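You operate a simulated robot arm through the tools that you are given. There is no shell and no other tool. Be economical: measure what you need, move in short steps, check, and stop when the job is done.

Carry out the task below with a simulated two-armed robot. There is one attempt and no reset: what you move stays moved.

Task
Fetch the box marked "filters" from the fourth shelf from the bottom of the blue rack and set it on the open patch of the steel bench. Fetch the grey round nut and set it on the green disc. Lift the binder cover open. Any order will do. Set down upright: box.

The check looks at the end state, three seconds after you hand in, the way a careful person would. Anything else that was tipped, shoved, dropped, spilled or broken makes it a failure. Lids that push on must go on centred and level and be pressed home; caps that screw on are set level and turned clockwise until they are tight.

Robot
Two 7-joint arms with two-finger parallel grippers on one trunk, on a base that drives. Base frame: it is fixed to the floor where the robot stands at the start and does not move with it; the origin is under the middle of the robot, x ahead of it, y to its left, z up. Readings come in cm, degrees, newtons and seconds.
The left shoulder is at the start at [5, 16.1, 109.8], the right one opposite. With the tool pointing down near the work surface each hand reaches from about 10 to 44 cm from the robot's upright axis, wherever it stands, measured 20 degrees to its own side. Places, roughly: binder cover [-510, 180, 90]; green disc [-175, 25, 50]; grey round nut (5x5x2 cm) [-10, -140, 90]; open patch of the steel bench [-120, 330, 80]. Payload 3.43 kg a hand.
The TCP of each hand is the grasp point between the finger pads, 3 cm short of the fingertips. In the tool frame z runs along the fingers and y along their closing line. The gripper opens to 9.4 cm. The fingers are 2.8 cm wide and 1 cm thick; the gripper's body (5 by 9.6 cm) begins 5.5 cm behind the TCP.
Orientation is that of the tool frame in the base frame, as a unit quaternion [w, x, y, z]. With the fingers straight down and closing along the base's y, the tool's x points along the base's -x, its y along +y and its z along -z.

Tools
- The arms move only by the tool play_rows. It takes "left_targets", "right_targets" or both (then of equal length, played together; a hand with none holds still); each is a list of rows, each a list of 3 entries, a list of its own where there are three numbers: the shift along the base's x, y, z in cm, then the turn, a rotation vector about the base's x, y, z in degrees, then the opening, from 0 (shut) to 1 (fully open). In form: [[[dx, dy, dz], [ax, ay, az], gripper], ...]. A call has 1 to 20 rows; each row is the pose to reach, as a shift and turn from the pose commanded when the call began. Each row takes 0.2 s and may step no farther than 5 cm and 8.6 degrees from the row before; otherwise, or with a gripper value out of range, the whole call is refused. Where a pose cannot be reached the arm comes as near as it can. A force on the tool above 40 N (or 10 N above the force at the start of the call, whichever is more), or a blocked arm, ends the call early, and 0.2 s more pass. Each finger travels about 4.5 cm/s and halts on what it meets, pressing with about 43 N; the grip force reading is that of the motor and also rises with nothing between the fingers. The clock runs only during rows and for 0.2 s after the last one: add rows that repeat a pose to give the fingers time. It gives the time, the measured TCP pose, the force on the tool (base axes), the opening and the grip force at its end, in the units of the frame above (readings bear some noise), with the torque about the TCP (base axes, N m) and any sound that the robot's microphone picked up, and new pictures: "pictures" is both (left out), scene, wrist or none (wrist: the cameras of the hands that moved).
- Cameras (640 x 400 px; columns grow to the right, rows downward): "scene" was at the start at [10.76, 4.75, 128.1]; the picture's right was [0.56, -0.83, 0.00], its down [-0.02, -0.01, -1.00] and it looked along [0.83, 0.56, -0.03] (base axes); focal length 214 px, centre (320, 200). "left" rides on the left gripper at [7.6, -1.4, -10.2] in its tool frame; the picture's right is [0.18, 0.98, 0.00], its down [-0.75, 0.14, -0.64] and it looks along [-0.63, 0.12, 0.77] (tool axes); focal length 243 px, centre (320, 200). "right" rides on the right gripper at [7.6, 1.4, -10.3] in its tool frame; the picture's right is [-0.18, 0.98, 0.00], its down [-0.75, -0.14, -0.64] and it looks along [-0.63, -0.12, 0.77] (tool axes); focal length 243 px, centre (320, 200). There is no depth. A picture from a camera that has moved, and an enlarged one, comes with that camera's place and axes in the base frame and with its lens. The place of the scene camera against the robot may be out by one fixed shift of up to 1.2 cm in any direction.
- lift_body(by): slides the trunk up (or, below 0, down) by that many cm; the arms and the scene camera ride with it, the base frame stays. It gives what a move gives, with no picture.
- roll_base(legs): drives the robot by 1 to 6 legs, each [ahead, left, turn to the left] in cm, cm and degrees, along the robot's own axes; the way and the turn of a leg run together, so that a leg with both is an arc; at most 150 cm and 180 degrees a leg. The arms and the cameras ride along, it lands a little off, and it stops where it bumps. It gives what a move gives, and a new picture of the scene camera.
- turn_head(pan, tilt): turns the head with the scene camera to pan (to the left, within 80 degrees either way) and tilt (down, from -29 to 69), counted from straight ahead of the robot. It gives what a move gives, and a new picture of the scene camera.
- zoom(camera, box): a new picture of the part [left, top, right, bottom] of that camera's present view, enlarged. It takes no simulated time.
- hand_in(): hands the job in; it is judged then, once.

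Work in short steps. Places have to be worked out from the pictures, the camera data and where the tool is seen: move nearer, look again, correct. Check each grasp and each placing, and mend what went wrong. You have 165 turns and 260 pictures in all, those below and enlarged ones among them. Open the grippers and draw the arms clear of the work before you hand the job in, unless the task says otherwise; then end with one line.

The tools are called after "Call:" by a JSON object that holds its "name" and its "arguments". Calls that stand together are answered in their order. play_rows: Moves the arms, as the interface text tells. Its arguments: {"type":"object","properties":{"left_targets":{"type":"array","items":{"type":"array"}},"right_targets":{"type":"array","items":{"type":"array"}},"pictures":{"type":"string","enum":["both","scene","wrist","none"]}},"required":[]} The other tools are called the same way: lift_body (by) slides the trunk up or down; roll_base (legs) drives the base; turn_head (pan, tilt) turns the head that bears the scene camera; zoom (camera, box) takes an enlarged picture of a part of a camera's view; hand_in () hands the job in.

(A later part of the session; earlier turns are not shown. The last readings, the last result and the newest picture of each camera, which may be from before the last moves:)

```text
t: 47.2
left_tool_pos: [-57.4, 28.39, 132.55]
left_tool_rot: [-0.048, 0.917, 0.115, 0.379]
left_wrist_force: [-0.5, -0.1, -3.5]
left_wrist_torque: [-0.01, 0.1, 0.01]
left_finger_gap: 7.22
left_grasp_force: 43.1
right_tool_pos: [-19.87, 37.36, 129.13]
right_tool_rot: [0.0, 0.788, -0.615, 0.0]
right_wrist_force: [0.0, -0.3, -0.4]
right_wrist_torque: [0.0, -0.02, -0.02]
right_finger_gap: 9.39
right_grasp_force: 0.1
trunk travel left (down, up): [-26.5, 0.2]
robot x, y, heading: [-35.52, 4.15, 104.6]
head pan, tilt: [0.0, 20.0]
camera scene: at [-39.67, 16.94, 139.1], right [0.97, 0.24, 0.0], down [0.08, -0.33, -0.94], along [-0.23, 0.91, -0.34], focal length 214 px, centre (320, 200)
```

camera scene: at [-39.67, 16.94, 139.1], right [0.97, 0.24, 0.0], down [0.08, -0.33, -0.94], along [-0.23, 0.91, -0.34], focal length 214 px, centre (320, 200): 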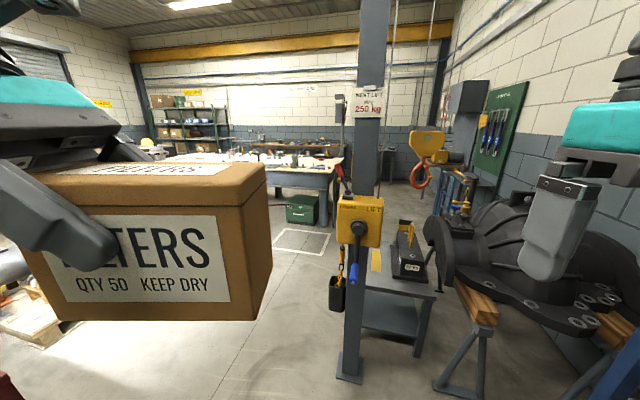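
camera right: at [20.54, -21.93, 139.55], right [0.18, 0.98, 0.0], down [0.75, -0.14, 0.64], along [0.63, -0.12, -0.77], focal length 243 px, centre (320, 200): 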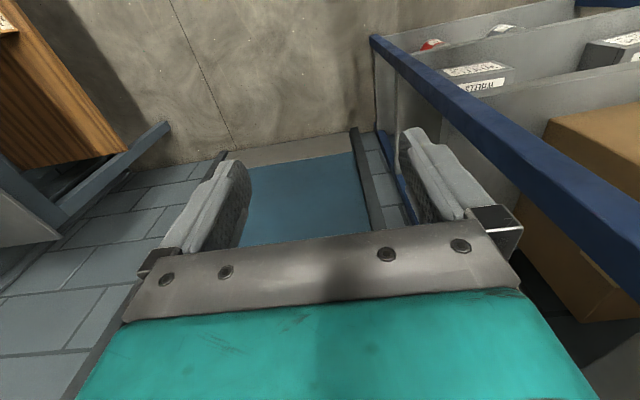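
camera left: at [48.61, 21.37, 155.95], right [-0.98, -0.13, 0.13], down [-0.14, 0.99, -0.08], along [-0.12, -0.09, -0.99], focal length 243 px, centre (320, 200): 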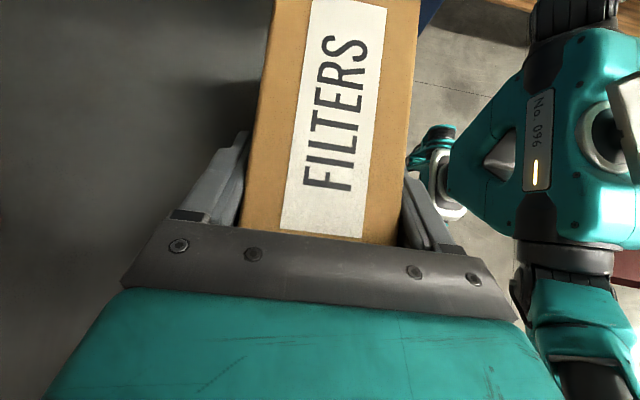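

The way to the bench runs left of the hoist column. I look to the left before sidestepping.

Call:
{"name": "turn_head", "arguments": {"pan": 75, "tilt": 30}}

Call:
{"name": "turn_head", "arguments": {"pan": 25, "tilt": 20}}

```text
t: 48.6
left_tool_pos: [-57.39, 28.41, 132.61]
left_tool_rot: [-0.048, 0.917, 0.114, 0.379]
left_wrist_force: [0.2, 0.3, -3.7]
left_wrist_torque: [-0.06, 0.11, -0.01]
left_finger_gap: 7.24
left_grasp_force: 43.4
right_tool_pos: [-19.77, 37.39, 129.21]
right_tool_rot: [0.0, 0.79, -0.614, 0.0]
right_wrist_force: [-0.5, -0.2, 0.6]
right_wrist_torque: [0.0, -0.01, 0.04]
right_finger_gap: 9.41
right_grasp_force: 0.0
trunk travel left (down, up): [-26.5, 0.2]
robot x, y, heading: [-35.89, 4.19, 104.3]
head pan, tilt: [75.0, 30.0]
camera scene: at [-46.43, 8.06, 137.5], right [0.02, 1.0, 0.0], down [0.5, -0.01, -0.87], along [-0.87, 0.01, -0.5], focal length 214 px, centre (320, 200)
```

scene: 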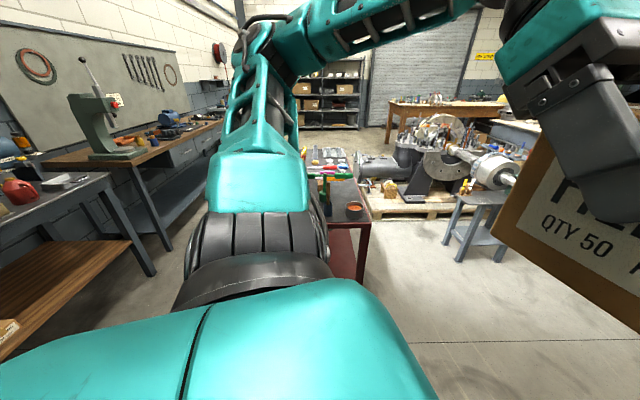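

```text
t: 49.8
left_tool_pos: [-57.44, 28.57, 132.59]
left_tool_rot: [-0.049, 0.917, 0.115, 0.379]
left_wrist_force: [0.5, -0.7, -3.9]
left_wrist_torque: [-0.03, 0.1, 0.0]
left_finger_gap: 7.23
left_grasp_force: 43.3
right_tool_pos: [-19.8, 37.51, 129.2]
right_tool_rot: [0.0, 0.788, -0.615, 0.0]
right_wrist_force: [0.2, 0.0, -0.1]
right_wrist_torque: [0.02, 0.01, 0.01]
right_finger_gap: 9.41
right_grasp_force: 0.1
trunk travel left (down, up): [-26.5, 0.2]
robot x, y, heading: [-35.45, 4.56, 104.1]
head pan, tilt: [25.0, 20.0]
camera scene: at [-43.28, 15.13, 139.1], right [0.77, 0.63, 0.0], down [0.22, -0.27, -0.94], along [-0.59, 0.73, -0.34], focal length 214 px, centre (320, 200)
```

scene: 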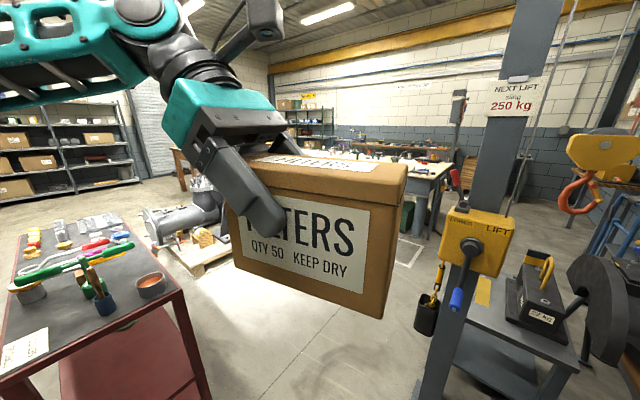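

The corridor between the red cart (edge x≈-157) and the hoist column (x≈-49) is clear along x≈-100. I sidestep left and drive forward.

Call:
{"name": "roll_base", "arguments": {"legs": [[0, 45, 0], [130, 0, 0]]}}

Call:
{"name": "turn_head", "arguments": {"pan": -15, "tilt": 20}}

```text
t: 60.4
left_tool_pos: [-133.42, 142.81, 132.58]
left_tool_rot: [-0.05, 0.917, 0.118, 0.379]
left_wrist_force: [0.3, 1.1, -3.5]
left_wrist_torque: [-0.03, 0.07, 0.01]
left_finger_gap: 7.22
left_grasp_force: 42.8
right_tool_pos: [-95.95, 151.98, 129.15]
right_tool_rot: [0.0, 0.791, -0.612, 0.0]
right_wrist_force: [-0.7, 0.7, -0.1]
right_wrist_torque: [0.01, 0.01, 0.01]
right_finger_gap: 9.41
right_grasp_force: 0.1
trunk travel left (down, up): [-26.5, 0.2]
robot x, y, heading: [-111.19, 118.93, 104.5]
head pan, tilt: [25.0, 20.0]
camera scene: at [-119.23, 129.52, 139.1], right [0.77, 0.64, 0.0], down [0.22, -0.26, -0.94], along [-0.6, 0.72, -0.34], focal length 214 px, centre (320, 200)
```

scene: 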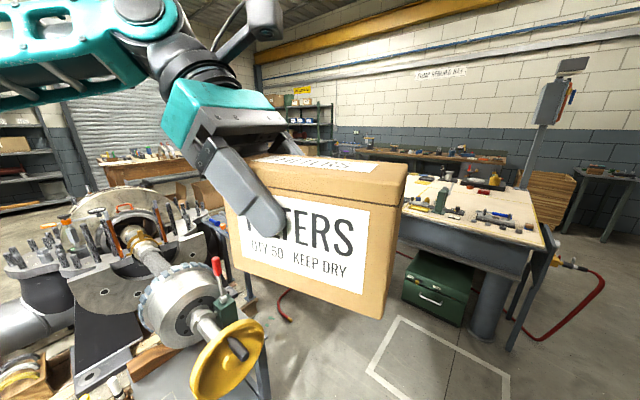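

```text
t: 61.5
left_tool_pos: [-133.35, 142.77, 132.69]
left_tool_rot: [-0.051, 0.916, 0.119, 0.379]
left_wrist_force: [0.9, -1.0, -3.6]
left_wrist_torque: [-0.08, 0.09, -0.01]
left_finger_gap: 7.2
left_grasp_force: 43.0
right_tool_pos: [-96.02, 152.04, 129.17]
right_tool_rot: [0.0, 0.79, -0.613, 0.0]
right_wrist_force: [-0.1, 0.9, 0.6]
right_wrist_torque: [-0.03, 0.01, -0.03]
right_finger_gap: 9.38
right_grasp_force: 0.0
trunk travel left (down, up): [-26.5, 0.2]
robot x, y, heading: [-111.74, 118.34, 104.3]
head pan, tilt: [-15.0, 20.0]
camera scene: at [-113.23, 131.63, 139.1], right [1.0, -0.01, 0.0], down [0.0, -0.34, -0.94], along [0.01, 0.94, -0.34], focal length 214 px, centre (320, 200)
```

scene: 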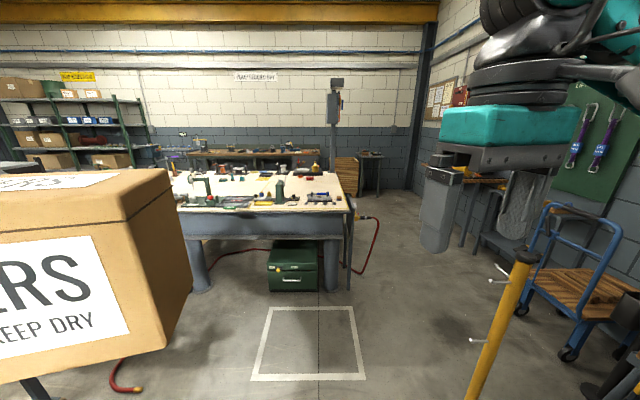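

The bench is ahead with its front edge near y≈275, z≈80. I zoom to find the open patch.

Call:
{"name": "zoom", "arguments": {"camera": "scene", "box": [160, 130, 400, 280]}}

```text
2.67 times, centred on (280, 205) of scene
camera zoom: at [-113.23, 131.63, 139.1], right [1.0, -0.01, 0.0], down [0.0, -0.34, -0.94], along [0.01, 0.94, -0.34], focal length 572 px, centre (427, 187)
```

zoom: 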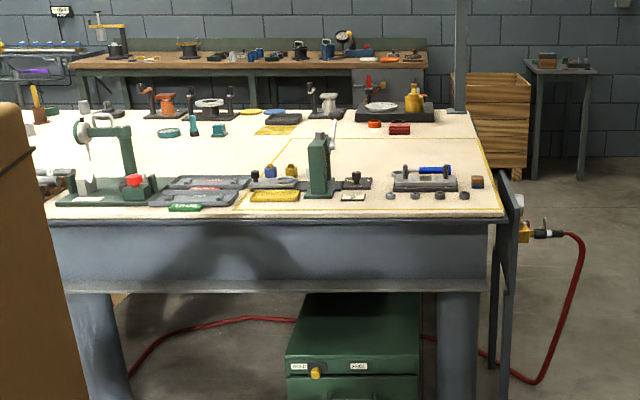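

The open patch is the bare area at about (-120, 330), nearest the bench's right end. I drive nearer, toward the bench's right-front corner, to inspect the right end for access.

Call:
{"name": "roll_base", "arguments": {"legs": [[0, 0, -14.3], [90, -20, 0]]}}

Call:
{"name": "turn_head", "arguments": {"pan": -10, "tilt": 35}}

```text
t: 67.3
left_tool_pos: [-109.54, 239.46, 132.54]
left_tool_rot: [-0.007, 0.924, 0.015, 0.382]
left_wrist_force: [-0.4, 0.5, -3.4]
left_wrist_torque: [0.0, 0.09, 0.04]
left_finger_gap: 7.2
left_grasp_force: 42.7
right_tool_pos: [-70.96, 240.17, 129.14]
right_tool_rot: [0.0, 0.717, -0.697, 0.0]
right_wrist_force: [-0.8, 0.0, -0.3]
right_wrist_torque: [-0.01, -0.02, 0.02]
right_finger_gap: 9.44
right_grasp_force: 0.0
trunk travel left (down, up): [-26.5, 0.2]
robot x, y, heading: [-93.4, 211.39, 91.7]
head pan, tilt: [-15.0, 20.0]
camera scene: at [-92.24, 223.99, 139.1], right [0.97, -0.23, 0.0], down [-0.08, -0.33, -0.94], along [0.22, 0.91, -0.34], focal length 214 px, centre (320, 200)
```

scene: 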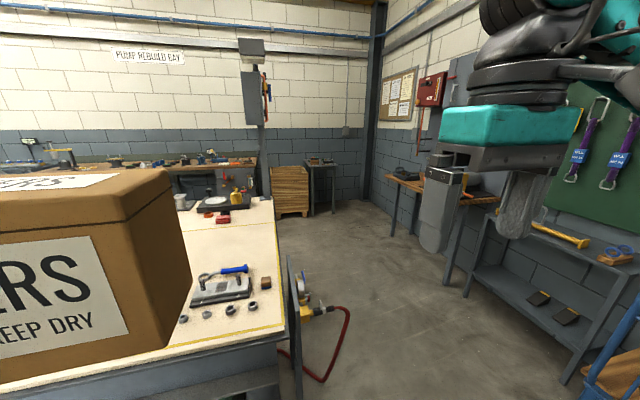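

```text
t: 68.0
left_tool_pos: [-109.61, 239.6, 132.63]
left_tool_rot: [-0.007, 0.924, 0.014, 0.381]
left_wrist_force: [0.3, 0.2, -3.9]
left_wrist_torque: [0.03, 0.1, 0.01]
left_finger_gap: 7.19
left_grasp_force: 43.1
right_tool_pos: [-70.92, 240.06, 129.24]
right_tool_rot: [0.0, 0.717, -0.697, 0.0]
right_wrist_force: [0.5, 0.3, 0.8]
right_wrist_torque: [0.0, 0.01, 0.0]
right_finger_gap: 9.37
right_grasp_force: 0.0
trunk travel left (down, up): [-26.5, 0.2]
robot x, y, heading: [-93.97, 210.88, 91.6]
head pan, tilt: [-10.0, 35.0]
camera scene: at [-93.12, 223.61, 136.72], right [0.99, -0.15, 0.0], down [-0.08, -0.57, -0.82], along [0.12, 0.81, -0.57], focal length 214 px, centre (320, 200)
```

scene: 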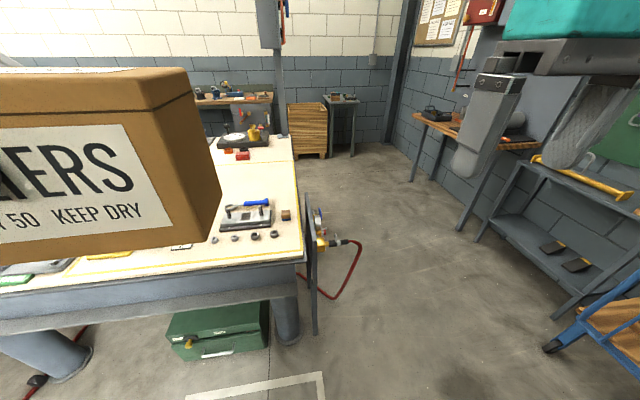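

The patch is open between the front tools (y≈302) and the back items (y≈358), best reached from the bench's right end, beyond the hose stand. I drive around to (-25, 343) and turn to face the bench end.

Call:
{"name": "roll_base", "arguments": {"legs": [[40, -35, 0], [20, -35, 0], [72, 0, 0], [0, 0, 88.4]]}}

Call:
{"name": "turn_head", "arguments": {"pan": 0, "tilt": 35}}

```text
t: 82.2
left_tool_pos: [-53.48, 324.06, 132.52]
left_tool_rot: [-0.279, 0.633, 0.673, 0.261]
left_wrist_force: [0.1, 1.2, -3.6]
left_wrist_torque: [-0.1, -0.03, -0.01]
left_finger_gap: 7.21
left_grasp_force: 42.7
right_tool_pos: [-55.15, 362.67, 129.27]
right_tool_rot: [0.001, 1.0, 0.029, 0.0]
right_wrist_force: [0.5, 1.6, -0.7]
right_wrist_torque: [-0.01, 0.02, 0.01]
right_finger_gap: 9.38
right_grasp_force: 0.0
trunk travel left (down, up): [-26.5, 0.2]
robot x, y, heading: [-25.81, 340.94, -176.5]
head pan, tilt: [-10.0, 35.0]
camera scene: at [-39.14, 341.4, 136.72], right [0.12, 0.99, 0.0], down [0.57, -0.07, -0.82], along [-0.81, 0.09, -0.57], focal length 214 px, centre (320, 200)
```

scene: 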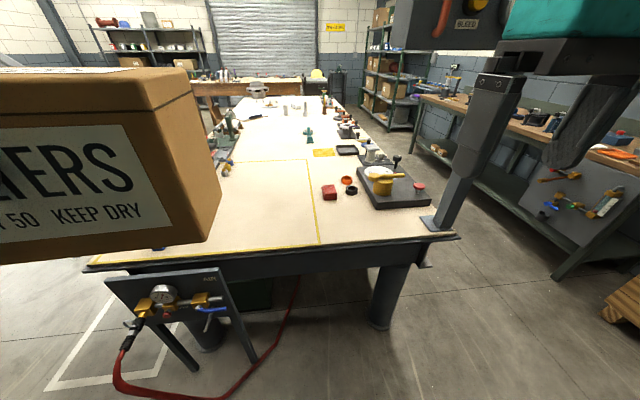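

```text
t: 82.9
left_tool_pos: [-53.4, 324.07, 132.55]
left_tool_rot: [-0.278, 0.634, 0.673, 0.26]
left_wrist_force: [0.4, 0.5, -3.0]
left_wrist_torque: [-0.11, -0.01, -0.02]
left_finger_gap: 7.21
left_grasp_force: 43.2
right_tool_pos: [-55.15, 362.72, 129.27]
right_tool_rot: [-0.001, 1.0, 0.03, 0.0]
right_wrist_force: [-0.1, 0.0, -0.2]
right_wrist_torque: [0.0, -0.01, -0.03]
right_finger_gap: 9.4
right_grasp_force: 0.1
trunk travel left (down, up): [-26.5, 0.2]
robot x, y, heading: [-25.73, 340.79, -176.5]
head pan, tilt: [0.0, 35.0]
camera scene: at [-39.18, 339.89, 136.71], right [-0.06, 1.0, 0.0], down [0.57, 0.03, -0.82], along [-0.82, -0.05, -0.57], focal length 214 px, centre (320, 200)
```

scene: 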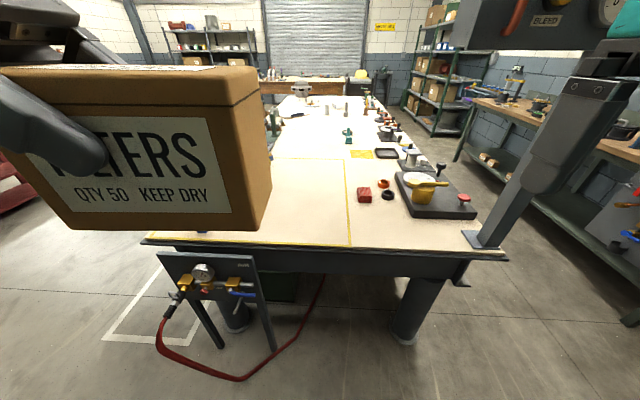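

Yellow outline: x -91…-166, y up to ≈347; the bare part is around (-120, 329). I lower the trunk 14 cm, draw the right hand back, straighten the heading, and look right to check the instrument post before advancing.

Call:
{"name": "lift_body", "arguments": {"by": -14}}

Call:
{"name": "play_rows", "arguments": {"right_targets": [[[4, -2, 0], [0, 0, 0], 1], [[8, -4, 0], [0, 0, 0], 1], [[12, -6, 0], [0, 0, 0], 1], [[12, -6, 0], [0, 0, 0], 1]], "pictures": "none"}}

Call:
{"name": "roll_base", "arguments": {"legs": [[15, 0, -3.5]]}}

Call:
{"name": "turn_head", "arguments": {"pan": -50, "tilt": 10}}

```text
t: 84.6
left_tool_pos: [-53.42, 323.9, 118.63]
left_tool_rot: [-0.278, 0.634, 0.673, 0.261]
left_wrist_force: [-0.5, 0.3, -3.2]
left_wrist_torque: [-0.07, 0.01, 0.01]
left_finger_gap: 7.2
left_grasp_force: 43.0
right_tool_pos: [-55.09, 362.66, 115.17]
right_tool_rot: [0.0, 1.0, 0.029, 0.0]
right_wrist_force: [0.4, 0.1, -0.3]
right_wrist_torque: [-0.03, 0.0, -0.01]
right_finger_gap: 9.4
right_grasp_force: 0.1
trunk travel left (down, up): [-12.5, 14.2]
robot x, y, heading: [-25.58, 341.21, -176.5]
head pan, tilt: [0.0, 35.0]
```

```text
t: 85.6
left_tool_pos: [-53.39, 323.99, 118.52]
left_tool_rot: [-0.279, 0.634, 0.673, 0.261]
left_wrist_force: [0.3, -0.3, -3.7]
left_wrist_torque: [-0.11, 0.0, -0.02]
left_finger_gap: 7.19
left_grasp_force: 43.0
right_tool_pos: [-43.29, 356.68, 114.87]
right_tool_rot: [0.0, 1.0, 0.03, -0.001]
right_wrist_force: [0.2, 0.3, -0.4]
right_wrist_torque: [-0.01, 0.05, 0.02]
right_finger_gap: 9.4
right_grasp_force: 0.0
trunk travel left (down, up): [-12.5, 14.2]
robot x, y, heading: [-25.77, 341.06, -176.9]
head pan, tilt: [0.0, 35.0]
```

```text
t: 87.0
left_tool_pos: [-69.58, 325.19, 118.58]
left_tool_rot: [-0.27, 0.654, 0.654, 0.269]
left_wrist_force: [0.3, -0.2, -4.4]
left_wrist_torque: [-0.1, 0.0, 0.0]
left_finger_gap: 7.19
left_grasp_force: 43.1
right_tool_pos: [-57.63, 357.1, 114.92]
right_tool_rot: [0.0, 1.0, 0.0, 0.001]
right_wrist_force: [-0.2, -0.9, 0.0]
right_wrist_torque: [-0.02, -0.01, 0.03]
right_finger_gap: 9.4
right_grasp_force: 0.0
trunk travel left (down, up): [-12.5, 14.2]
robot x, y, heading: [-40.49, 340.57, -179.7]
head pan, tilt: [0.0, 35.0]
camera scene: at [-54.48, 340.14, 122.7], right [0.0, 1.0, 0.0], down [0.57, 0.0, -0.82], along [-0.82, 0.0, -0.57], focal length 214 px, centre (320, 200)
```

scene: 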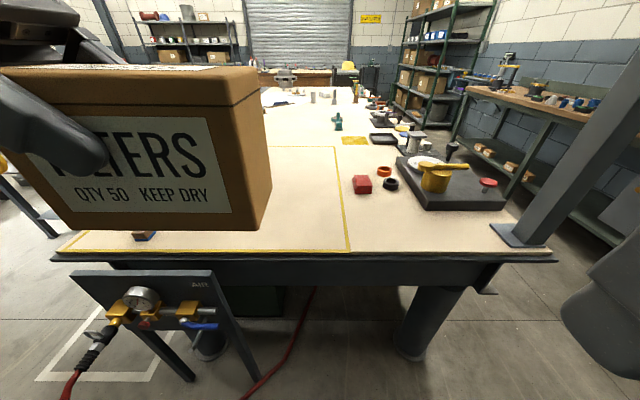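

```text
t: 88.2
left_tool_pos: [-69.53, 325.2, 118.48]
left_tool_rot: [-0.27, 0.653, 0.655, 0.268]
left_wrist_force: [0.0, -0.7, -3.1]
left_wrist_torque: [-0.1, 0.01, 0.01]
left_finger_gap: 7.24
left_grasp_force: 42.7
right_tool_pos: [-57.62, 357.09, 114.85]
right_tool_rot: [0.0, 1.0, 0.002, 0.0]
right_wrist_force: [1.1, -0.2, -0.4]
right_wrist_torque: [0.04, 0.02, -0.02]
right_finger_gap: 9.42
right_grasp_force: 0.1
trunk travel left (down, up): [-12.5, 14.2]
robot x, y, heading: [-40.85, 340.56, -180.0]
head pan, tilt: [-50.0, 10.0]
camera scene: at [-51.61, 347.26, 126.73], right [0.76, 0.65, 0.0], down [0.11, -0.13, -0.98], along [-0.64, 0.75, -0.17], focal length 214 px, centre (320, 200)
```

scene: 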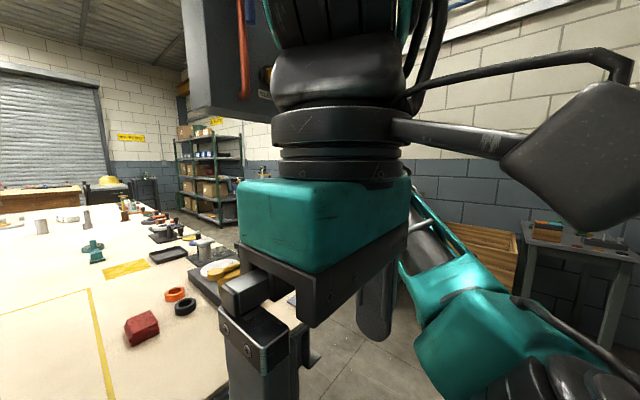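

The instrument on the post is roughly at x -98, y 366–395, above z 135; I have enough room for a further 18 cm. I advance and look at the box over the bench.

Call:
{"name": "roll_base", "arguments": {"legs": [[18, 0, 0]]}}

Call:
{"name": "turn_head", "arguments": {"pan": 10, "tilt": 40}}

```text
t: 89.7
left_tool_pos: [-87.03, 324.91, 118.63]
left_tool_rot: [-0.27, 0.652, 0.656, 0.268]
left_wrist_force: [-0.8, -0.1, -3.2]
left_wrist_torque: [-0.08, -0.01, 0.0]
left_finger_gap: 7.18
left_grasp_force: 42.4
right_tool_pos: [-75.25, 357.07, 114.85]
right_tool_rot: [0.0, 1.0, 0.002, 0.0]
right_wrist_force: [-0.2, -0.3, 0.0]
right_wrist_torque: [0.0, 0.0, -0.01]
right_finger_gap: 9.41
right_grasp_force: 0.1
trunk travel left (down, up): [-12.5, 14.2]
robot x, y, heading: [-58.43, 340.45, -179.9]
head pan, tilt: [-50.0, 10.0]
camera scene: at [-69.28, 347.18, 126.72], right [0.76, 0.65, 0.0], down [0.11, -0.13, -0.98], along [-0.64, 0.75, -0.17], focal length 214 px, centre (320, 200)
```

scene: 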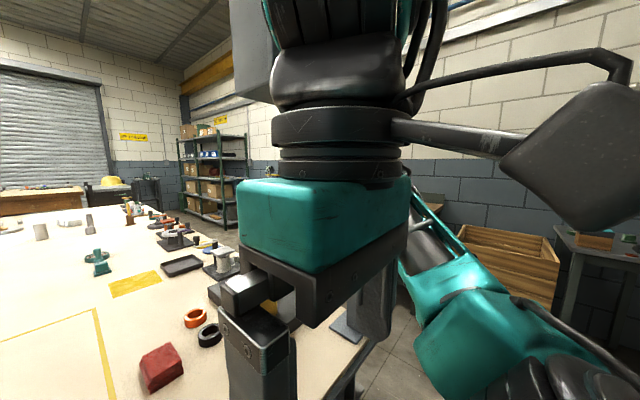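

```text
t: 91.0
left_tool_pos: [-87.01, 325.09, 118.63]
left_tool_rot: [-0.271, 0.651, 0.656, 0.267]
left_wrist_force: [0.0, -0.1, -3.6]
left_wrist_torque: [-0.08, 0.0, 0.03]
left_finger_gap: 7.21
left_grasp_force: 43.1
right_tool_pos: [-75.23, 357.08, 114.92]
right_tool_rot: [0.0, 1.0, 0.003, 0.0]
right_wrist_force: [0.9, -0.3, -0.8]
right_wrist_torque: [-0.01, 0.03, 0.03]
right_finger_gap: 9.43
right_grasp_force: 0.1
trunk travel left (down, up): [-12.5, 14.2]
robot x, y, heading: [-58.48, 340.55, -179.6]
head pan, tilt: [10.0, 40.0]
camera scene: at [-71.57, 338.58, 121.96], right [-0.18, 0.98, 0.0], down [0.63, 0.11, -0.77], along [-0.75, -0.14, -0.64], focal length 214 px, centre (320, 200)
```

scene: 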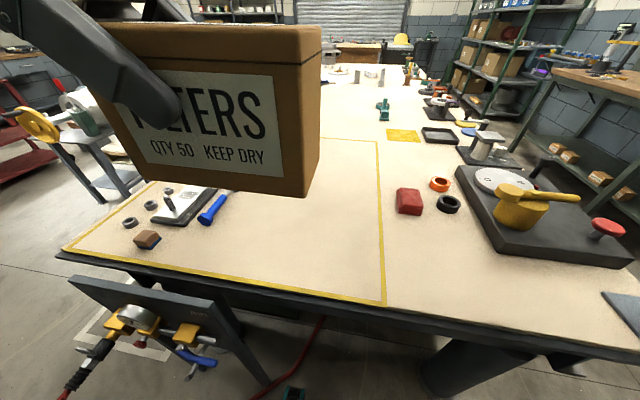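

The spot is clear. I extend the arm 28 cm over the patch and lower part of the way.

Call:
{"name": "play_rows", "arguments": {"left_targets": [[[-4, 0, 0], [0, 0, 0], 0], [[-8, 0, 0], [0, 0, 0], 0], [[-12, 0, 0], [0, 0, 0], 0], [[-16, 0, -2], [0, 0, 0], 0], [[-20, 0, -4], [0, 0, 0], 0], [[-24, 0, -8], [0, 0, 0], 0], [[-27, 0, -12], [0, 0, 0], 0], [[-28, 0, -16], [0, 0, 0], 0], [[-28, 0, -20], [0, 0, 0], 0], [[-28, 0, -20], [0, 0, 0], 0]]}}

```text
refused: row 6 steps farther than a row can; nothing moved
```

Step too long; I resend with shorter steps.

Call:
{"name": "play_rows", "arguments": {"left_targets": [[[-4, 0, 0], [0, 0, 0], 0], [[-8, 0, 0], [0, 0, 0], 0], [[-12, 0, 0], [0, 0, 0], 0], [[-16, 0, -2], [0, 0, 0], 0], [[-20, 0, -4], [0, 0, 0], 0], [[-23, 0, -7], [0, 0, 0], 0], [[-26, 0, -10], [0, 0, 0], 0], [[-28, 0, -13], [0, 0, 0], 0], [[-28, 0, -16], [0, 0, 0], 0], [[-28, 0, -20], [0, 0, 0], 0], [[-28, 0, -20], [0, 0, 0], 0]]}}

```text
t: 93.4
left_tool_pos: [-114.77, 324.82, 99.01]
left_tool_rot: [-0.271, 0.651, 0.657, 0.266]
left_wrist_force: [0.2, -0.8, -3.8]
left_wrist_torque: [-0.06, 0.02, 0.02]
left_finger_gap: 7.2
left_grasp_force: 43.2
left hand out of reach, approached as far as the arm can: row 10, 11
right_tool_pos: [-75.3, 357.09, 114.92]
right_tool_rot: [0.0, 1.0, 0.003, 0.0]
right_wrist_force: [0.4, 0.4, -0.2]
right_wrist_torque: [-0.02, -0.01, -0.04]
right_finger_gap: 9.39
right_grasp_force: 0.1
trunk travel left (down, up): [-12.5, 14.2]
robot x, y, heading: [-58.59, 340.83, -179.8]
head pan, tilt: [10.0, 40.0]
camera scene: at [-71.59, 338.58, 121.96], right [-0.18, 0.98, 0.0], down [0.63, 0.11, -0.77], along [-0.75, -0.14, -0.64], focal length 214 px, centre (320, 200)
camera left: at [-116.15, 323.03, 111.73], right [0.98, 0.14, 0.13], down [0.15, -0.99, -0.07], along [0.11, 0.09, -0.99], focal length 243 px, centre (320, 200)
```

scene: 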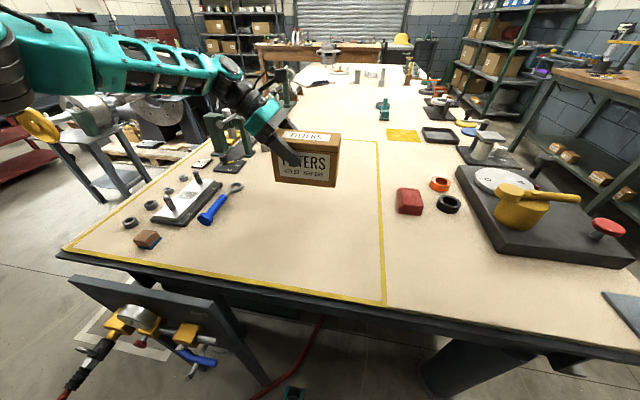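
left: 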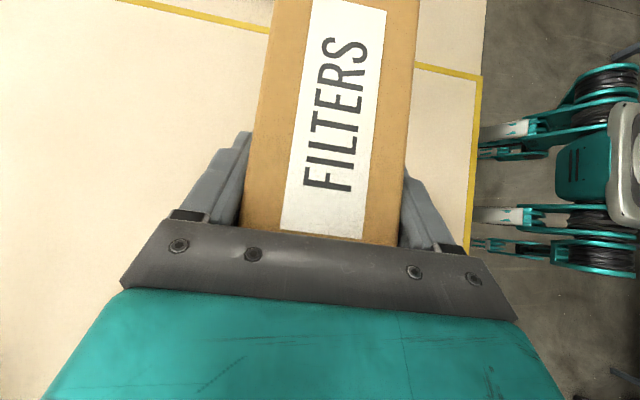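

The box is above the patch, level. I lower by the trunk 9 cm, then by the arm in small steps until contact.

Call:
{"name": "lift_body", "arguments": {"by": -9}}

Call:
{"name": "zoom", "arguments": {"camera": "scene", "box": [220, 60, 420, 185]}}

```text
t: 94.6
left_tool_pos: [-114.65, 324.9, 90.11]
left_tool_rot: [-0.272, 0.651, 0.656, 0.267]
left_wrist_force: [0.3, -0.2, -4.1]
left_wrist_torque: [-0.05, 0.04, -0.04]
left_finger_gap: 7.23
left_grasp_force: 43.0
right_tool_pos: [-75.27, 357.09, 105.86]
right_tool_rot: [0.0, 1.0, 0.003, 0.0]
right_wrist_force: [-0.2, 0.4, 0.4]
right_wrist_torque: [0.0, -0.04, 0.01]
right_finger_gap: 9.41
right_grasp_force: 0.1
trunk travel left (down, up): [-3.5, 23.2]
robot x, y, heading: [-58.63, 340.17, -179.6]
head pan, tilt: [10.0, 40.0]
```

```text
3.20 times, centred on (320, 122) of scene
camera zoom: at [-71.57, 338.57, 112.96], right [-0.18, 0.98, 0.0], down [0.63, 0.11, -0.77], along [-0.75, -0.14, -0.64], focal length 686 px, centre (320, 448)
```

zoom: 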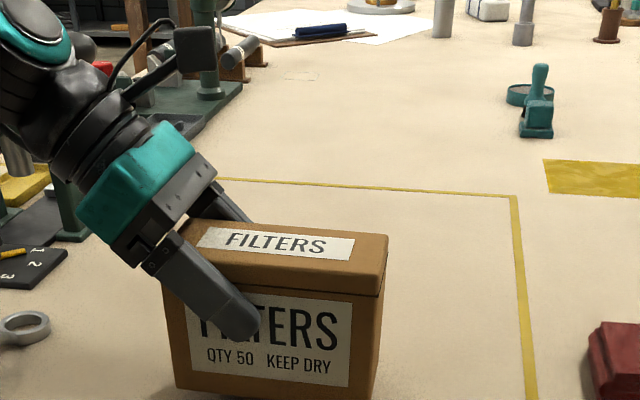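

Lowering in small steps, drawing in 2 cm for reach.

Call:
{"name": "play_rows", "arguments": {"left_targets": [[[1, 0, 0], [0, 0, 0], 0], [[2, 0, 0], [0, 0, 0], 0], [[2, 0, -0.5], [0, 0, 0], 0], [[2, 0, -1], [0, 0, 0], 0], [[2, 0, -1.3], [0, 0, 0], 0], [[2, 0, -1.6], [0, 0, 0], 0], [[2, 0, -1.6], [0, 0, 0], 0]], "pictures": "none"}}

```text
t: 96.2
left_tool_pos: [-112.62, 325.02, 88.53]
left_tool_rot: [-0.271, 0.652, 0.657, 0.266]
left_wrist_force: [-0.8, -0.6, -2.7]
left_wrist_torque: [-0.11, 0.01, -0.01]
left_finger_gap: 7.22
left_grasp_force: 42.9
right_tool_pos: [-75.23, 357.05, 105.85]
right_tool_rot: [0.001, 1.0, 0.004, -0.001]
right_wrist_force: [-0.7, 0.0, -0.5]
right_wrist_torque: [-0.03, 0.0, 0.0]
right_finger_gap: 9.4
right_grasp_force: 0.0
trunk travel left (down, up): [-3.5, 23.2]
robot x, y, heading: [-58.35, 340.23, -179.7]
head pan, tilt: [10.0, 40.0]
```

Call:
{"name": "play_rows", "arguments": {"left_targets": [[[0, 0, -0.3], [0, 0, 0], 0], [[0, 0, -0.6], [0, 0, 0], 0], [[0, 0, -0.9], [0, 0, 0], 0], [[0, 0, -0.9], [0, 0, 0], 0]], "pictures": "none"}}

Call:
{"name": "zoom", "arguments": {"camera": "scene", "box": [220, 80, 420, 205]}}

```text
t: 97.2
left_tool_pos: [-112.59, 324.79, 88.28]
left_tool_rot: [-0.277, 0.651, 0.656, 0.265]
left_wrist_force: [0.2, -10.9, 36.4]
left_wrist_torque: [0.1, -1.32, -0.48]
left_finger_gap: 7.23
left_grasp_force: 43.1
right_tool_pos: [-75.05, 357.01, 106.02]
right_tool_rot: [0.0, 1.0, 0.002, -0.002]
right_wrist_force: [0.1, 0.5, 0.7]
right_wrist_torque: [0.02, 0.02, -0.01]
right_finger_gap: 9.39
right_grasp_force: 0.0
trunk travel left (down, up): [-3.5, 23.2]
robot x, y, heading: [-58.45, 340.46, -179.7]
head pan, tilt: [10.0, 40.0]
```

```text
3.20 times, centred on (320, 142) of scene
camera zoom: at [-71.31, 338.55, 113.04], right [-0.18, 0.98, 0.0], down [0.63, 0.11, -0.77], along [-0.76, -0.14, -0.64], focal length 686 px, centre (320, 384)
```

zoom: 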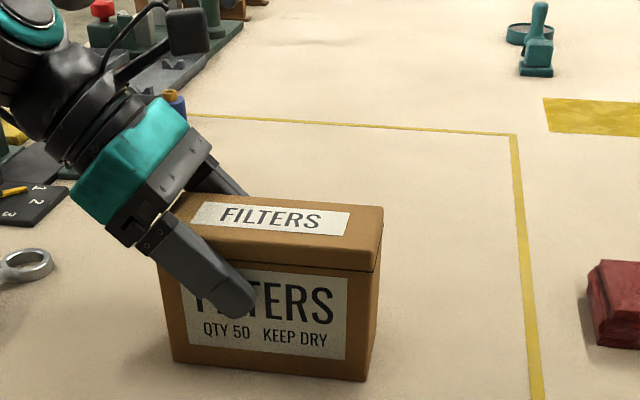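

Contact reached (36 N). I relax the push, then open the fingers.

Call:
{"name": "play_rows", "arguments": {"left_targets": [[[0, 0, 0.55], [0, 0, 0], 0], [[0, 0, 0.55], [0, 0, 0], 0], [[0, 0, 0.55], [0, 0, 0], 0.8], [[0, 0, 0.55], [0, 0, 0], 1], [[0, 0, 0.55], [0, 0, 0], 1], [[0, 0, 0.55], [0, 0, 0], 1]], "pictures": "both"}}

```text
t: 98.6
left_tool_pos: [-112.74, 324.71, 88.25]
left_tool_rot: [-0.271, 0.652, 0.657, 0.266]
left_wrist_force: [0.3, -0.7, -0.7]
left_wrist_torque: [0.0, 0.01, -0.01]
left_finger_gap: 9.4
left_grasp_force: 0.0
right_tool_pos: [-75.21, 357.12, 105.88]
right_tool_rot: [0.0, 1.0, 0.003, 0.0]
right_wrist_force: [0.2, 0.3, -0.1]
right_wrist_torque: [-0.01, 0.0, 0.03]
right_finger_gap: 9.42
right_grasp_force: 0.1
trunk travel left (down, up): [-3.5, 23.2]
robot x, y, heading: [-58.18, 340.62, -179.8]
head pan, tilt: [10.0, 40.0]
camera scene: at [-71.56, 338.57, 112.96], right [-0.18, 0.98, 0.0], down [0.63, 0.11, -0.77], along [-0.75, -0.14, -0.64], focal length 214 px, centre (320, 200)
camera left: at [-114.06, 322.95, 100.82], right [0.98, 0.14, 0.13], down [0.15, -0.99, -0.07], along [0.11, 0.09, -0.99], focal length 243 px, centre (320, 200)
```

scene: 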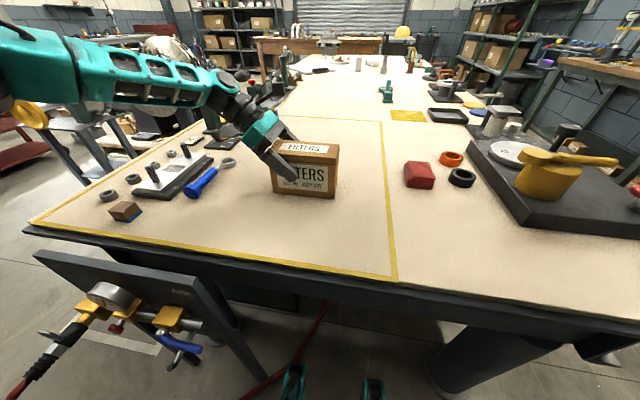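
left: 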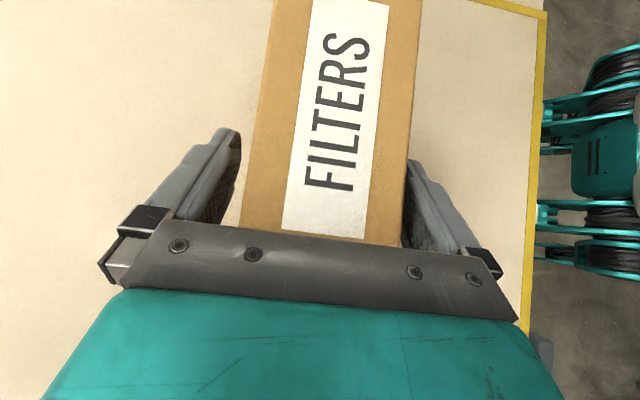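

Released; box stands upright. I centre slightly and withdraw the fingers back along their axis, then upward.

Call:
{"name": "play_rows", "arguments": {"left_targets": [[[0.7, 0, 0], [0, 0, 0], 1], [[0.7, -2, 2], [0, 0, 0], 1], [[0.7, -5, 5], [0, 0, 0], 1], [[0.7, -7, 8], [0, 0, 0], 1], [[0.7, -7, 12], [0, 0, 0], 1], [[2, -7, 16], [0, 0, 0], 1], [[5, -6, 19], [0, 0, 0], 1], [[9, -4, 20], [0, 0, 0], 1], [[13, -2, 20], [0, 0, 0], 1], [[17, 0, 20], [0, 0, 0], 1], [[21, 0, 20], [0, 0, 0], 1], [[25, 0, 20], [0, 0, 0], 1], [[29, 0, 20], [0, 0, 0], 1], [[29, 0, 20], [0, 0, 0], 1]], "pictures": "scene"}}

```text
t: 101.6
left_tool_pos: [-83.84, 324.92, 108.39]
left_tool_rot: [-0.271, 0.652, 0.656, 0.267]
left_wrist_force: [-1.0, -0.1, 1.0]
left_wrist_torque: [-0.01, 0.04, 0.0]
left_finger_gap: 9.4
left_grasp_force: 0.0
right_tool_pos: [-75.22, 357.0, 105.84]
right_tool_rot: [0.0, 1.0, 0.003, 0.0]
right_wrist_force: [0.0, -0.2, 0.7]
right_wrist_torque: [0.0, -0.01, -0.02]
right_finger_gap: 9.39
right_grasp_force: 0.0
trunk travel left (down, up): [-3.5, 23.2]
robot x, y, heading: [-58.59, 340.45, -179.5]
head pan, tilt: [10.0, 40.0]
camera scene: at [-71.55, 338.58, 112.96], right [-0.18, 0.98, 0.0], down [0.63, 0.11, -0.77], along [-0.75, -0.14, -0.64], focal length 214 px, centre (320, 200)
```

scene: 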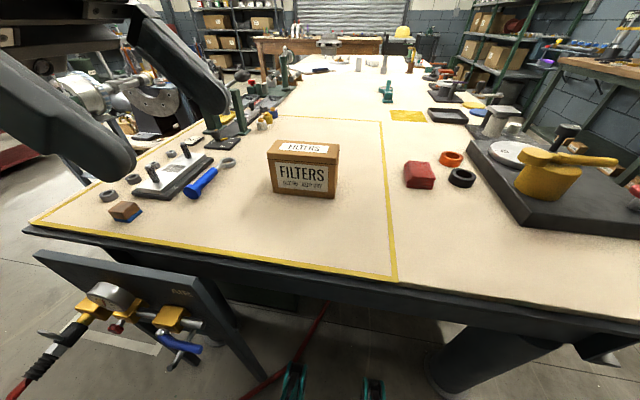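

The box stands in the patch. Now I back away and retrace my path (reversing) toward the nut's bench on the -y side.

Call:
{"name": "roll_base", "arguments": {"legs": [[-34, 0, 0], [0, 0, -90.3], [-72, 0, 0], [-20, 35, 0], [-40, 35, 0], [-90, 12, 0]]}}

Call:
{"name": "roll_base", "arguments": {"legs": [[-124, -26, 0]]}}

```text
t: 122.0
left_tool_pos: [-128.24, 148.83, 108.26]
left_tool_rot: [0.001, 0.925, -0.008, 0.38]
left_wrist_force: [0.5, -0.4, 0.0]
left_wrist_torque: [0.02, -0.02, 0.01]
left_finger_gap: 9.39
left_grasp_force: 0.0
right_tool_pos: [-96.41, 139.25, 105.95]
right_tool_rot: [0.0, -0.7, 0.714, -0.001]
right_wrist_force: [0.9, -0.9, 0.4]
right_wrist_torque: [0.0, 0.0, 0.01]
right_finger_gap: 9.38
right_grasp_force: 0.1
trunk travel left (down, up): [-3.5, 23.2]
robot x, y, heading: [-113.19, 123.38, 88.8]
head pan, tilt: [10.0, 40.0]
camera scene: at [-115.4, 135.06, 112.96], right [0.99, 0.15, 0.0], down [0.1, -0.64, -0.77], along [-0.12, 0.76, -0.64], focal length 214 px, centre (320, 200)
```

scene: 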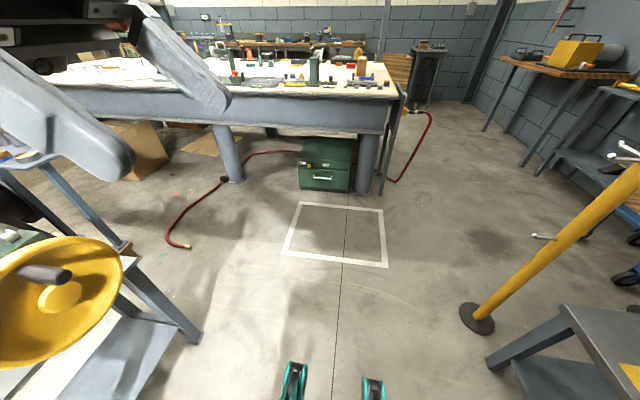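

```text
t: 126.0
left_tool_pos: [-114.75, 85.22, 108.36]
left_tool_rot: [0.008, 0.924, -0.021, 0.381]
left_wrist_force: [0.2, 0.3, -0.3]
left_wrist_torque: [0.01, 0.01, -0.05]
left_finger_gap: 9.4
left_grasp_force: 0.1
right_tool_pos: [-83.04, 74.77, 105.9]
right_tool_rot: [-0.001, -0.689, 0.725, 0.0]
right_wrist_force: [0.6, 0.5, -0.1]
right_wrist_torque: [-0.01, -0.02, -0.01]
right_finger_gap: 9.41
right_grasp_force: 0.0
trunk travel left (down, up): [-3.5, 23.2]
robot x, y, heading: [-100.83, 59.37, 87.1]
head pan, tilt: [10.0, 40.0]
stopped in leg 1: the robot was blocked; the commanded pose is now the measured one
camera scene: at [-102.24, 71.04, 112.96], right [0.99, 0.12, 0.0], down [0.08, -0.64, -0.77], along [-0.1, 0.76, -0.64], focal length 214 px, centre (320, 200)
```

scene: 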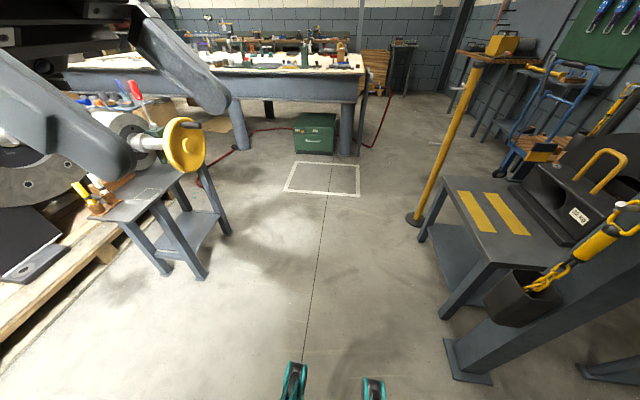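

The base was blocked at (-101, 59). I look to both sides to see what was touched.

Call:
{"name": "turn_head", "arguments": {"pan": 75, "tilt": 45}}

Call:
{"name": "turn_head", "arguments": {"pan": -75, "tilt": 45}}

```text
t: 127.3
left_tool_pos: [-114.56, 85.07, 108.3]
left_tool_rot: [0.008, 0.924, -0.022, 0.381]
left_wrist_force: [-0.3, -0.1, 0.5]
left_wrist_torque: [0.0, 0.01, -0.01]
left_finger_gap: 9.41
left_grasp_force: 0.2
right_tool_pos: [-83.21, 74.73, 105.86]
right_tool_rot: [-0.001, -0.689, 0.725, 0.0]
right_wrist_force: [0.5, 0.1, 0.4]
right_wrist_torque: [0.01, 0.03, -0.03]
right_finger_gap: 9.4
right_grasp_force: 0.0
trunk travel left (down, up): [-3.5, 23.2]
robot x, y, heading: [-100.52, 59.06, 87.1]
head pan, tilt: [75.0, 45.0]
camera scene: at [-108.9, 65.07, 112.24], right [0.31, 0.95, 0.0], down [0.67, -0.22, -0.71], along [-0.67, 0.22, -0.71], focal length 214 px, centre (320, 200)
```

scene: 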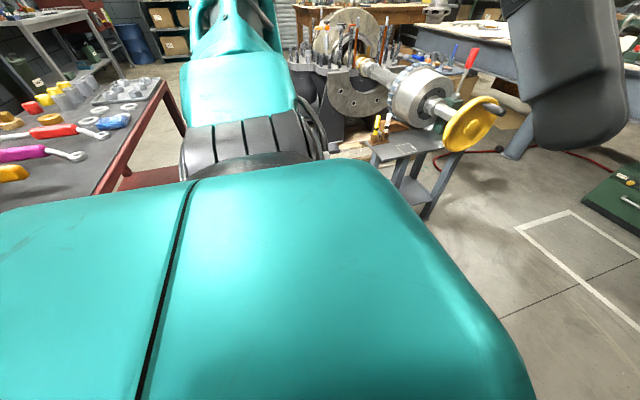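

```text
t: 129.7
left_tool_pos: [-114.72, 85.12, 108.39]
left_tool_rot: [0.006, 0.924, -0.022, 0.381]
left_wrist_force: [-0.2, -0.4, 0.7]
left_wrist_torque: [0.03, -0.01, -0.02]
left_finger_gap: 9.42
left_grasp_force: 0.0
right_tool_pos: [-83.1, 74.87, 105.85]
right_tool_rot: [0.0, -0.689, 0.725, 0.001]
right_wrist_force: [0.0, 0.9, -0.4]
right_wrist_torque: [0.02, 0.0, -0.01]
right_finger_gap: 9.4
right_grasp_force: 0.0
trunk travel left (down, up): [-3.5, 23.2]
robot x, y, heading: [-100.75, 58.69, 87.3]
head pan, tilt: [-75.0, 45.0]
camera scene: at [-97.0, 69.58, 112.26], right [0.86, -0.51, 0.0], down [-0.36, -0.61, -0.71], along [0.36, 0.61, -0.7], focal length 214 px, centre (320, 200)
```

scene: 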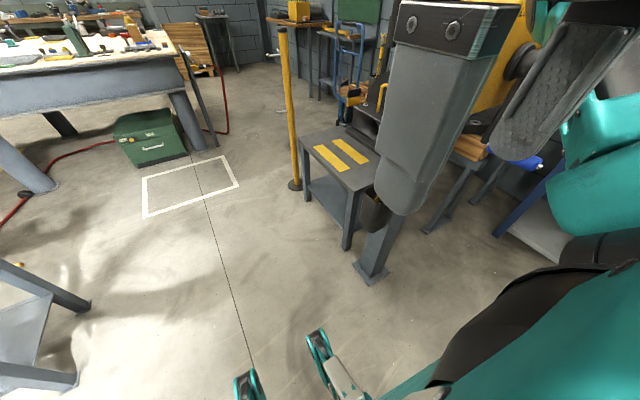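

Probably an elbow, now lower because the trunk is down, touched the hoist's crank box. I move off forward-left, raise the trunk back up, and look.

Call:
{"name": "roll_base", "arguments": {"legs": [[10, 5, 0]]}}

Call:
{"name": "lift_body", "arguments": {"by": 23}}

Call:
{"name": "turn_head", "arguments": {"pan": -65, "tilt": 30}}

```text
t: 130.9
left_tool_pos: [-119.34, 95.22, 108.41]
left_tool_rot: [0.007, 0.925, -0.02, 0.38]
left_wrist_force: [-0.2, 0.7, 0.8]
left_wrist_torque: [0.0, 0.03, -0.02]
left_finger_gap: 9.43
left_grasp_force: 0.1
right_tool_pos: [-87.65, 84.8, 105.92]
right_tool_rot: [0.0, -0.691, 0.723, 0.001]
right_wrist_force: [0.1, -0.3, -0.1]
right_wrist_torque: [-0.01, 0.01, 0.03]
right_finger_gap: 9.42
right_grasp_force: 0.1
trunk travel left (down, up): [-3.5, 23.2]
robot x, y, heading: [-105.01, 68.82, 87.5]
head pan, tilt: [-75.0, 45.0]
camera scene: at [-101.62, 79.67, 112.25], right [0.86, -0.51, 0.0], down [-0.36, -0.61, -0.71], along [0.36, 0.61, -0.71], focal length 214 px, centre (320, 200)
```

scene: 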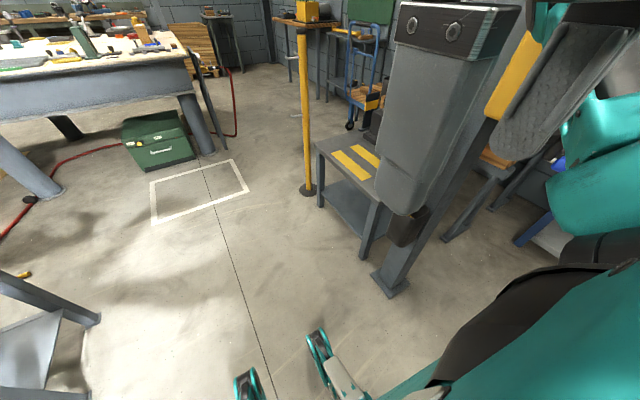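

```text
t: 133.3
left_tool_pos: [-119.25, 95.13, 131.3]
left_tool_rot: [0.006, 0.925, -0.02, 0.38]
left_wrist_force: [0.5, -0.2, -0.3]
left_wrist_torque: [0.02, -0.01, 0.02]
left_finger_gap: 9.4
left_grasp_force: 0.0
right_tool_pos: [-87.73, 84.84, 129.14]
right_tool_rot: [0.0, -0.69, 0.723, 0.002]
right_wrist_force: [0.2, -0.2, -0.2]
right_wrist_torque: [-0.05, -0.01, 0.04]
right_finger_gap: 9.4
right_grasp_force: 0.2
trunk travel left (down, up): [-26.5, 0.2]
robot x, y, heading: [-105.02, 68.9, 87.6]
head pan, tilt: [-75.0, 45.0]
```

```text
t: 134.1
left_tool_pos: [-119.26, 95.06, 131.28]
left_tool_rot: [0.007, 0.925, -0.021, 0.38]
left_wrist_force: [0.2, -0.2, -0.3]
left_wrist_torque: [-0.01, -0.01, -0.02]
left_finger_gap: 9.4
left_grasp_force: 0.1
right_tool_pos: [-87.72, 84.9, 128.89]
right_tool_rot: [-0.001, -0.691, 0.723, 0.0]
right_wrist_force: [0.6, 0.5, -0.2]
right_wrist_torque: [0.0, 0.0, 0.01]
right_finger_gap: 9.4
right_grasp_force: 0.1
trunk travel left (down, up): [-26.5, 0.2]
robot x, y, heading: [-105.31, 68.94, 87.4]
head pan, tilt: [-65.0, 30.0]
camera scene: at [-97.4, 76.12, 137.49], right [0.39, -0.92, 0.0], down [-0.46, -0.19, -0.87], along [0.8, 0.34, -0.5], focal length 214 px, centre (320, 200)
```

scene: 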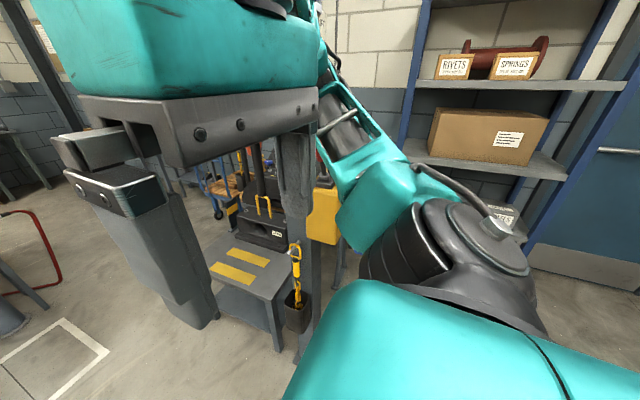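

Nothing looks displaced; with the trunk up the elbow is above the crank box. I reverse along x≈-110, away from the column.

Call:
{"name": "roll_base", "arguments": {"legs": [[-80, 3, 0]]}}

```text
t: 135.5
left_tool_pos: [-119.87, 87.95, 131.37]
left_tool_rot: [0.007, 0.925, -0.021, 0.379]
left_wrist_force: [0.1, 0.5, 0.1]
left_wrist_torque: [-0.04, 0.0, -0.01]
left_finger_gap: 9.38
left_grasp_force: 0.0
right_tool_pos: [-88.18, 77.7, 128.78]
right_tool_rot: [0.0, -0.69, 0.724, 0.002]
right_wrist_force: [0.2, 0.1, 0.8]
right_wrist_torque: [-0.04, -0.01, 0.02]
right_finger_gap: 9.43
right_grasp_force: 0.1
trunk travel left (down, up): [-26.5, 0.2]
robot x, y, heading: [-105.48, 62.13, 87.6]
head pan, tilt: [-65.0, 30.0]
stopped in leg 1: the robot was blocked; the commanded pose is now the measured one
camera scene: at [-97.93, 68.86, 137.48], right [0.38, -0.92, 0.0], down [-0.46, -0.19, -0.87], along [0.8, 0.33, -0.5], focal length 214 px, centre (320, 200)
```

scene: 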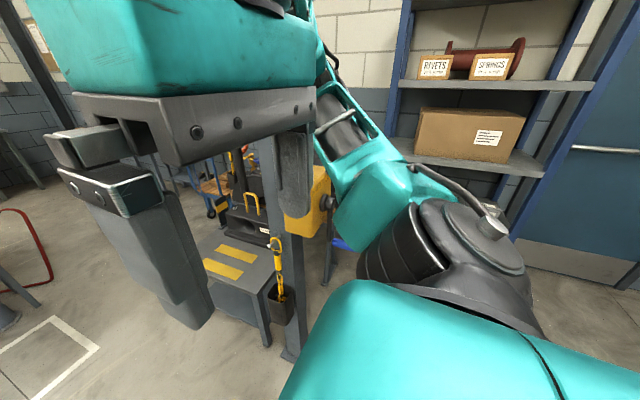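

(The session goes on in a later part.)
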